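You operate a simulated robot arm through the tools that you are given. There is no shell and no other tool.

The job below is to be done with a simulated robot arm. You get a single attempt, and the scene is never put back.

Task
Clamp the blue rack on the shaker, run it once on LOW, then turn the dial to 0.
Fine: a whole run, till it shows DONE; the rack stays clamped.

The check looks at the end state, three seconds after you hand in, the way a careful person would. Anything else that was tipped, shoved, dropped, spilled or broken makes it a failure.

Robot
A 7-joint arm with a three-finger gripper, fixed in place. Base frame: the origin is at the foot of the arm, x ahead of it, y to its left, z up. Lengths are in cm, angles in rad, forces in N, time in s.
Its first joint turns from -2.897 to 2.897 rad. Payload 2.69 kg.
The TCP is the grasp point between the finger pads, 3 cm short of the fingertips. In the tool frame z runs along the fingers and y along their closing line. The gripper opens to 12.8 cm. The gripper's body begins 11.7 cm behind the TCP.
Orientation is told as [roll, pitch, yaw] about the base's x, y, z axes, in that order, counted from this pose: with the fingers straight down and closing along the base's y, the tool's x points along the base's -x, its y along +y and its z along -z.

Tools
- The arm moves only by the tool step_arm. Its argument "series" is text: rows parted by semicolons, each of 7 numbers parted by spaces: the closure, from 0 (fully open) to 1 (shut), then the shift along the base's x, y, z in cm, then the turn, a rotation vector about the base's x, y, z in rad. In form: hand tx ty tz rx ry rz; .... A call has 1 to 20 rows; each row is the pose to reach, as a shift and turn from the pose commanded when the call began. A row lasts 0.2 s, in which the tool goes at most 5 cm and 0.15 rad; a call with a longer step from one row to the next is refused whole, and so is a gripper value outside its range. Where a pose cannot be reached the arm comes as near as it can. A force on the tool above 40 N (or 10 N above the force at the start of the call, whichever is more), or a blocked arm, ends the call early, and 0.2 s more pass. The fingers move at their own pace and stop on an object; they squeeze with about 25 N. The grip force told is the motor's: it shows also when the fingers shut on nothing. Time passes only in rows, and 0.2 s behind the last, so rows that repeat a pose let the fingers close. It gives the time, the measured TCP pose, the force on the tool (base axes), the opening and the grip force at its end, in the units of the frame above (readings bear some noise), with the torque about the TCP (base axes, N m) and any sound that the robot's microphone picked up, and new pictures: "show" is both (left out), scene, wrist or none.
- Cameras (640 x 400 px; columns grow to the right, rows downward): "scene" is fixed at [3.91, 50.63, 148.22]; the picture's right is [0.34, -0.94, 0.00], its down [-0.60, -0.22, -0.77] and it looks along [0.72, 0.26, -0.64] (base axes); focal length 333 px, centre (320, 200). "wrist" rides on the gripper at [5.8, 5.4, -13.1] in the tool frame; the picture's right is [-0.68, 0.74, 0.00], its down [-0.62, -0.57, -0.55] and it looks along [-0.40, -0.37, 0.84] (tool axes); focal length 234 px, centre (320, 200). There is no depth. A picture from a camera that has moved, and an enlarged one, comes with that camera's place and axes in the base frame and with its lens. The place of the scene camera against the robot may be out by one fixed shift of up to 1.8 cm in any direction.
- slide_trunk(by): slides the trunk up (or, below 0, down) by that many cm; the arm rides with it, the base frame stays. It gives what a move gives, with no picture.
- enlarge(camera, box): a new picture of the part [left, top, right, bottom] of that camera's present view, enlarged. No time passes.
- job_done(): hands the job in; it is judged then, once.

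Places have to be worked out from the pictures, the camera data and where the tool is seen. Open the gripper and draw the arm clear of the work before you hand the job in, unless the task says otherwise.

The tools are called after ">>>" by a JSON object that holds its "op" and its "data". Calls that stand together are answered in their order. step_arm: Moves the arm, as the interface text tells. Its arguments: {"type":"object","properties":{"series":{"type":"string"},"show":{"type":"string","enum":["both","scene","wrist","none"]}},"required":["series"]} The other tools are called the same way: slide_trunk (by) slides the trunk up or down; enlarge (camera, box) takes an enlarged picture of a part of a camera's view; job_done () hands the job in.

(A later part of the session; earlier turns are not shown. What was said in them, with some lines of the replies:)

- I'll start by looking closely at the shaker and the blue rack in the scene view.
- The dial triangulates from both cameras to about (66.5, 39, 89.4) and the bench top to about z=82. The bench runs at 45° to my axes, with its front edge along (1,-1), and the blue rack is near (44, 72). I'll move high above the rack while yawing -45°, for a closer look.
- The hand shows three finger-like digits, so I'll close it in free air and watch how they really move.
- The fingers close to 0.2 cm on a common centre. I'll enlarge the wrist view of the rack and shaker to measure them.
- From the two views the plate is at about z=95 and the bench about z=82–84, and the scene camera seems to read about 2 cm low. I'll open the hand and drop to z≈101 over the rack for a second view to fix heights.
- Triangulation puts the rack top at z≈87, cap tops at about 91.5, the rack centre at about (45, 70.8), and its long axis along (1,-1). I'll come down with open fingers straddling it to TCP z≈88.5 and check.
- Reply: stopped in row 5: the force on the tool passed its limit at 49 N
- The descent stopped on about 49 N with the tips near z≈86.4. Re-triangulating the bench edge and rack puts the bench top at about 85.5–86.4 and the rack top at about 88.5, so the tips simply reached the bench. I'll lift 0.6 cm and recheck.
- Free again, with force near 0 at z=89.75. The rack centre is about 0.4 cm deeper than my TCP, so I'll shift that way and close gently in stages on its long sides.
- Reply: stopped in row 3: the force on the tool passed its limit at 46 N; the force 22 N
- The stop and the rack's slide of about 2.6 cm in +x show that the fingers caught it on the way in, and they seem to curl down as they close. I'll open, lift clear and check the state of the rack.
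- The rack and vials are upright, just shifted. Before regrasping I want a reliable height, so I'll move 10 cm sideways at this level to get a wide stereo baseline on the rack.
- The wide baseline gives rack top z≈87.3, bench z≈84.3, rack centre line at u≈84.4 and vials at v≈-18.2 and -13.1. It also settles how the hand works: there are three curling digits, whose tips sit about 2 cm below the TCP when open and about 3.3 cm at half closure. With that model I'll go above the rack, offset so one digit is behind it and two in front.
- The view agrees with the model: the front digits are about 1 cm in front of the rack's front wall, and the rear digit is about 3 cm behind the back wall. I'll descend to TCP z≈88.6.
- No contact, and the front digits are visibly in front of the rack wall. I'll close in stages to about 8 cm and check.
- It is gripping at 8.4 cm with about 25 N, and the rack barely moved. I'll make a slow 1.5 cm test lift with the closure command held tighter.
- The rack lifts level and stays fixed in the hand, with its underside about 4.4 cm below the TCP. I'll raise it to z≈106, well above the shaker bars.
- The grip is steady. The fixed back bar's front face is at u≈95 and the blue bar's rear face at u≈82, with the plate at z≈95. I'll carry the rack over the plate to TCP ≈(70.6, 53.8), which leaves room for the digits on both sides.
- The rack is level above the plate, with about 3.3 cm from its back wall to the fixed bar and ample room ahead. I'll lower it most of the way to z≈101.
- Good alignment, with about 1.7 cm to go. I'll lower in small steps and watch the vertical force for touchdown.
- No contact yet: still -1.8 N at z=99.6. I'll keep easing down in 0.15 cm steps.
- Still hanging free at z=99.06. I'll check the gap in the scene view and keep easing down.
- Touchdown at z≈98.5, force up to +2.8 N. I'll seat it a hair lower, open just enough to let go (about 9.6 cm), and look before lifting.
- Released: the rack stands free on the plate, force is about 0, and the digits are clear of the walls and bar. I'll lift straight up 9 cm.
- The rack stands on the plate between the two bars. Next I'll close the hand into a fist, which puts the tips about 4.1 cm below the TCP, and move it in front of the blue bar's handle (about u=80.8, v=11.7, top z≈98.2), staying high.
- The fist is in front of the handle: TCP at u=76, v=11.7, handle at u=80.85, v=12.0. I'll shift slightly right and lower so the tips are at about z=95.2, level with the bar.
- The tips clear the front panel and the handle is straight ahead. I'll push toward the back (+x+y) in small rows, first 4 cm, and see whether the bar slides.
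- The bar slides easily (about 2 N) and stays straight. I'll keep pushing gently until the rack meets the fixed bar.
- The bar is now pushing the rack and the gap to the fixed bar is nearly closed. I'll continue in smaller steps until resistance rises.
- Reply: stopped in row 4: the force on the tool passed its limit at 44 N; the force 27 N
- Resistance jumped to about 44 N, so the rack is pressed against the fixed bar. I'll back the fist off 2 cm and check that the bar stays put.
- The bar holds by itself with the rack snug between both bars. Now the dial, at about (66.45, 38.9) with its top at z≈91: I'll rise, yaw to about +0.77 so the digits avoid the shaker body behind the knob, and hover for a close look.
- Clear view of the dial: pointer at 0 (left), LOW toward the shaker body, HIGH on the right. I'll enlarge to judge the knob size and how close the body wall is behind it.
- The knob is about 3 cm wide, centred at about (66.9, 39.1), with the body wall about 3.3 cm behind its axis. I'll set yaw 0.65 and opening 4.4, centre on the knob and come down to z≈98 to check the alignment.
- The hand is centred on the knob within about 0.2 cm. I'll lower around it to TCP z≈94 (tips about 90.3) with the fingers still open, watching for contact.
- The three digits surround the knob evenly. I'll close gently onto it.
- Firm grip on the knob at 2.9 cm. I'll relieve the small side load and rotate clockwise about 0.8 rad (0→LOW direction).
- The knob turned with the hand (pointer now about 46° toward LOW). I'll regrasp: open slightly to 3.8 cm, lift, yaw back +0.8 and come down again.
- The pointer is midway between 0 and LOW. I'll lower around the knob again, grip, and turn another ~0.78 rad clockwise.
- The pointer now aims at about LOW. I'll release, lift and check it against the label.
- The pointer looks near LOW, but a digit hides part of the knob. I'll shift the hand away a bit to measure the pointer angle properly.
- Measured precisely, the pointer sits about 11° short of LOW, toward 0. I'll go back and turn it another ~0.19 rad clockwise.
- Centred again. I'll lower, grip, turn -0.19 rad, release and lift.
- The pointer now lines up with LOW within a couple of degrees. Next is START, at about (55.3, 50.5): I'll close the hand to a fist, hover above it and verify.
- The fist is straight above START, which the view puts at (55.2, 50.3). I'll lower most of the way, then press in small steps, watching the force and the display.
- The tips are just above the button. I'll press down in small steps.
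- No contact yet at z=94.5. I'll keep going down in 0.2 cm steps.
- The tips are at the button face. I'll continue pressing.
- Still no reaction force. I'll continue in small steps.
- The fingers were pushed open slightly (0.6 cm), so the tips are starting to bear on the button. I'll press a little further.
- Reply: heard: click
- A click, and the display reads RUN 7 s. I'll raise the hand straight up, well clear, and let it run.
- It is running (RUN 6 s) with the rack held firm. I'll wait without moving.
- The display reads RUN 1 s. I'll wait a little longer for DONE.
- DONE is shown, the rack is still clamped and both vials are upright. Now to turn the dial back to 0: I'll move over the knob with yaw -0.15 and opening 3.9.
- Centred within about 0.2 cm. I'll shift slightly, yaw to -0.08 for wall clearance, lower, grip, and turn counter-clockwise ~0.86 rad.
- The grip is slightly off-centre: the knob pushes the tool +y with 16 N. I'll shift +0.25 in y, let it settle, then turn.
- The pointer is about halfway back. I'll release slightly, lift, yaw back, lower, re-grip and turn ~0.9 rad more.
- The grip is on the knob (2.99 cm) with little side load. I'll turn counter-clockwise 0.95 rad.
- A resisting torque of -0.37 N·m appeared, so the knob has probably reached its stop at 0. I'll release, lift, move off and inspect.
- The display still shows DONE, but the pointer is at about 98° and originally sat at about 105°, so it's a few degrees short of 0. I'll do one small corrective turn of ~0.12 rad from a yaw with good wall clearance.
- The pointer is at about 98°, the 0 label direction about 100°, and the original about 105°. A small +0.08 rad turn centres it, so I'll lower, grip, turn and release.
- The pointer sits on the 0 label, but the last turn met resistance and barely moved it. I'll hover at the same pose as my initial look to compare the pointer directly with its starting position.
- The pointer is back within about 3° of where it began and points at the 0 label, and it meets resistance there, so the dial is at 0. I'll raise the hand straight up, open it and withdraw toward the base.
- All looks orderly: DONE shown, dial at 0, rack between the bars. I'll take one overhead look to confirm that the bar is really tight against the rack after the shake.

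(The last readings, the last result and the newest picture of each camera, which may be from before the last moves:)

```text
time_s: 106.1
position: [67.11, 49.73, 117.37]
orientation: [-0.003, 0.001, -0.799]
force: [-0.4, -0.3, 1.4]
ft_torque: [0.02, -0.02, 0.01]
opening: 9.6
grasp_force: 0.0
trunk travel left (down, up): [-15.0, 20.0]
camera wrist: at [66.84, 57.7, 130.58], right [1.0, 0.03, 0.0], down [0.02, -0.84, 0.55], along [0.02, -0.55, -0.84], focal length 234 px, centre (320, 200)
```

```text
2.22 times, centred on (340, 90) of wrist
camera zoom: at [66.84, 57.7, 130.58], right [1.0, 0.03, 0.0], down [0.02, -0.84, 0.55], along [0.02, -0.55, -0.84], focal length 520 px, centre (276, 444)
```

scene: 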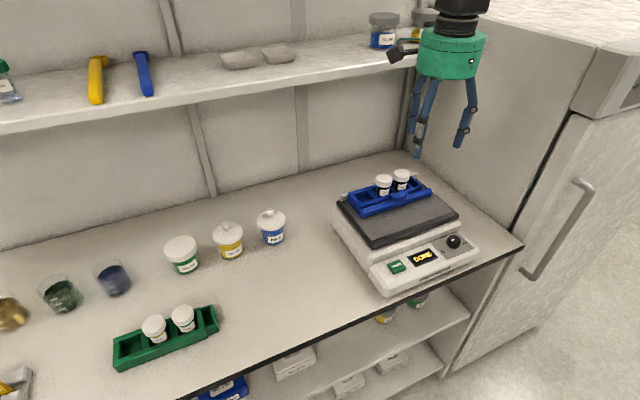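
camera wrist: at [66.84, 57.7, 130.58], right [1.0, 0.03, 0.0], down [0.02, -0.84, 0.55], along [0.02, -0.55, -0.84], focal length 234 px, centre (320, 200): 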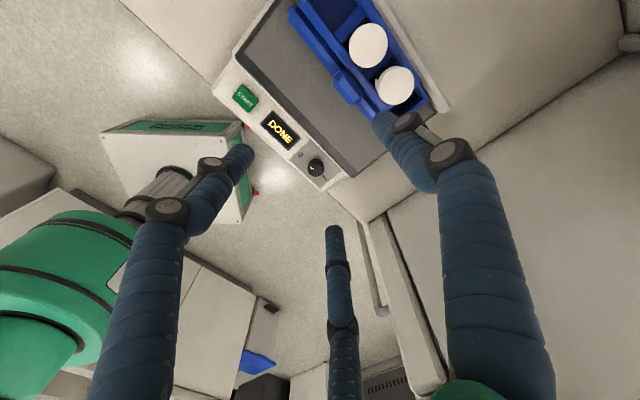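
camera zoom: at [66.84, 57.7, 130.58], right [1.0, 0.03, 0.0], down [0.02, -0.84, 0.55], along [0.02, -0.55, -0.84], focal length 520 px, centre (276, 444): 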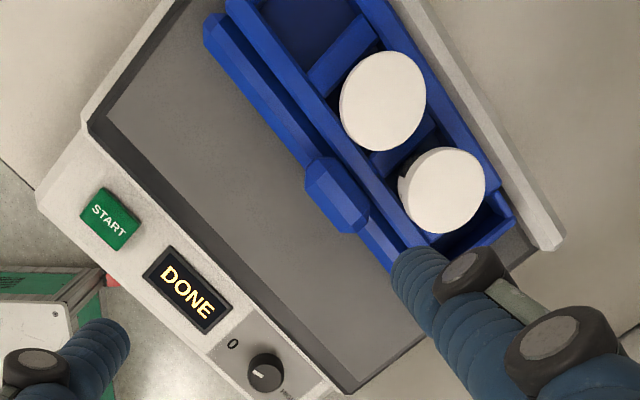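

From above, the bar lies flush against the rack and the rack flush against the fixed bar, the dial points at 0 and the display shows DONE. I'll open fully and withdraw the arm clear before handing in.

>>> {"op": "step_arm", "data": {"series": "0.2 -2 -3.2 0.5 0 0 0.14; 0.1 -4 -6.4 1 0 0 0.28; 0 -6 -9.6 1.5 0 0 0.42; 0 -8 -12.9 2 0 0 0.56; 0 -10 -16.1 2 0 0 0.7; 0 -12 -19.3 2 0 0 0.8; 0 -14 -22.5 2 0 0 0.8; 0 -15.5 -25.5 2 0 0 0.8; 0 -15.5 -25.5 2 0 0 0.8; 0 -15.5 -25.5 2 0 0 0.8", "show": "scene"}}

>>> {"op": "enlarge", "data": {"camera": "scene", "box": [320, 150, 490, 300]}}

```text
time_s: 108.3
position: [51.38, 24.42, 119.25]
orientation: [-0.002, 0.0, 0.002]
force: [0.2, 0.6, 0.0]
ft_torque: [-0.01, 0.0, 0.03]
opening: 12.79
grasp_force: 0.0
trunk travel left (down, up): [-15.0, 20.0]
```

scene: 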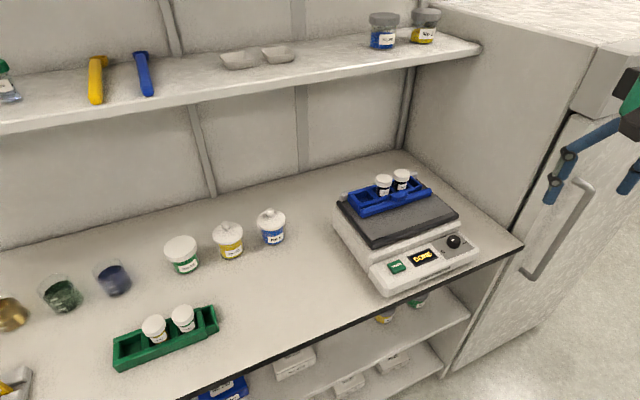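

```text
2.67 times, centred on (405, 225) of scene
camera zoom: at [3.91, 50.63, 148.22], right [0.34, -0.94, 0.0], down [-0.6, -0.22, -0.77], along [0.72, 0.26, -0.64], focal length 889 px, centre (93, 133)
```

zoom: 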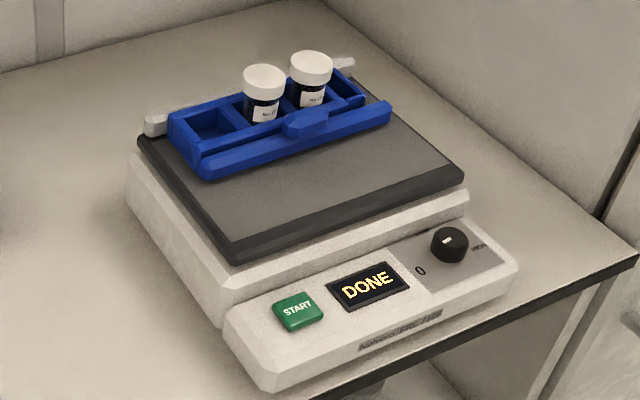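

The arm is withdrawn with the gripper open. The rack is clamped, the display shows DONE, the dial is at 0, and nothing else has been disturbed, so I'm handing in.

>>> {"op": "job_done", "data": {}}

```text
The job is handed in.
```

The blue rack is clamped on the shaker, it ran one full cycle on LOW until the display showed DONE, and the dial is back at 0. I've handed the job in; no verdict has come back yet.

- **Clamp:** in the last overhead view the rack sits flush between the blue bar and the fixed back bar, with both vials upright. It stayed clamped through the shake.
- **Dial:** it met resistance at 0. It points at the 0 label, within about 3–7° of where it started, depending on the view.
- **First grip on the rack:** my first attempt failed. The fingers pressed on the rack and dragged it about 2.6 cm along the bench before I let go. The hand stopped at about 49 N on the way down and 46 N on closing, against a 40 N limit. Nothing tipped or spilled, and the second grip lifted it cleanly.
- **Everything else:** the other jars, beakers and the green rack look unmoved in the final scene view. The gripper is open and the arm is clear of the bench.
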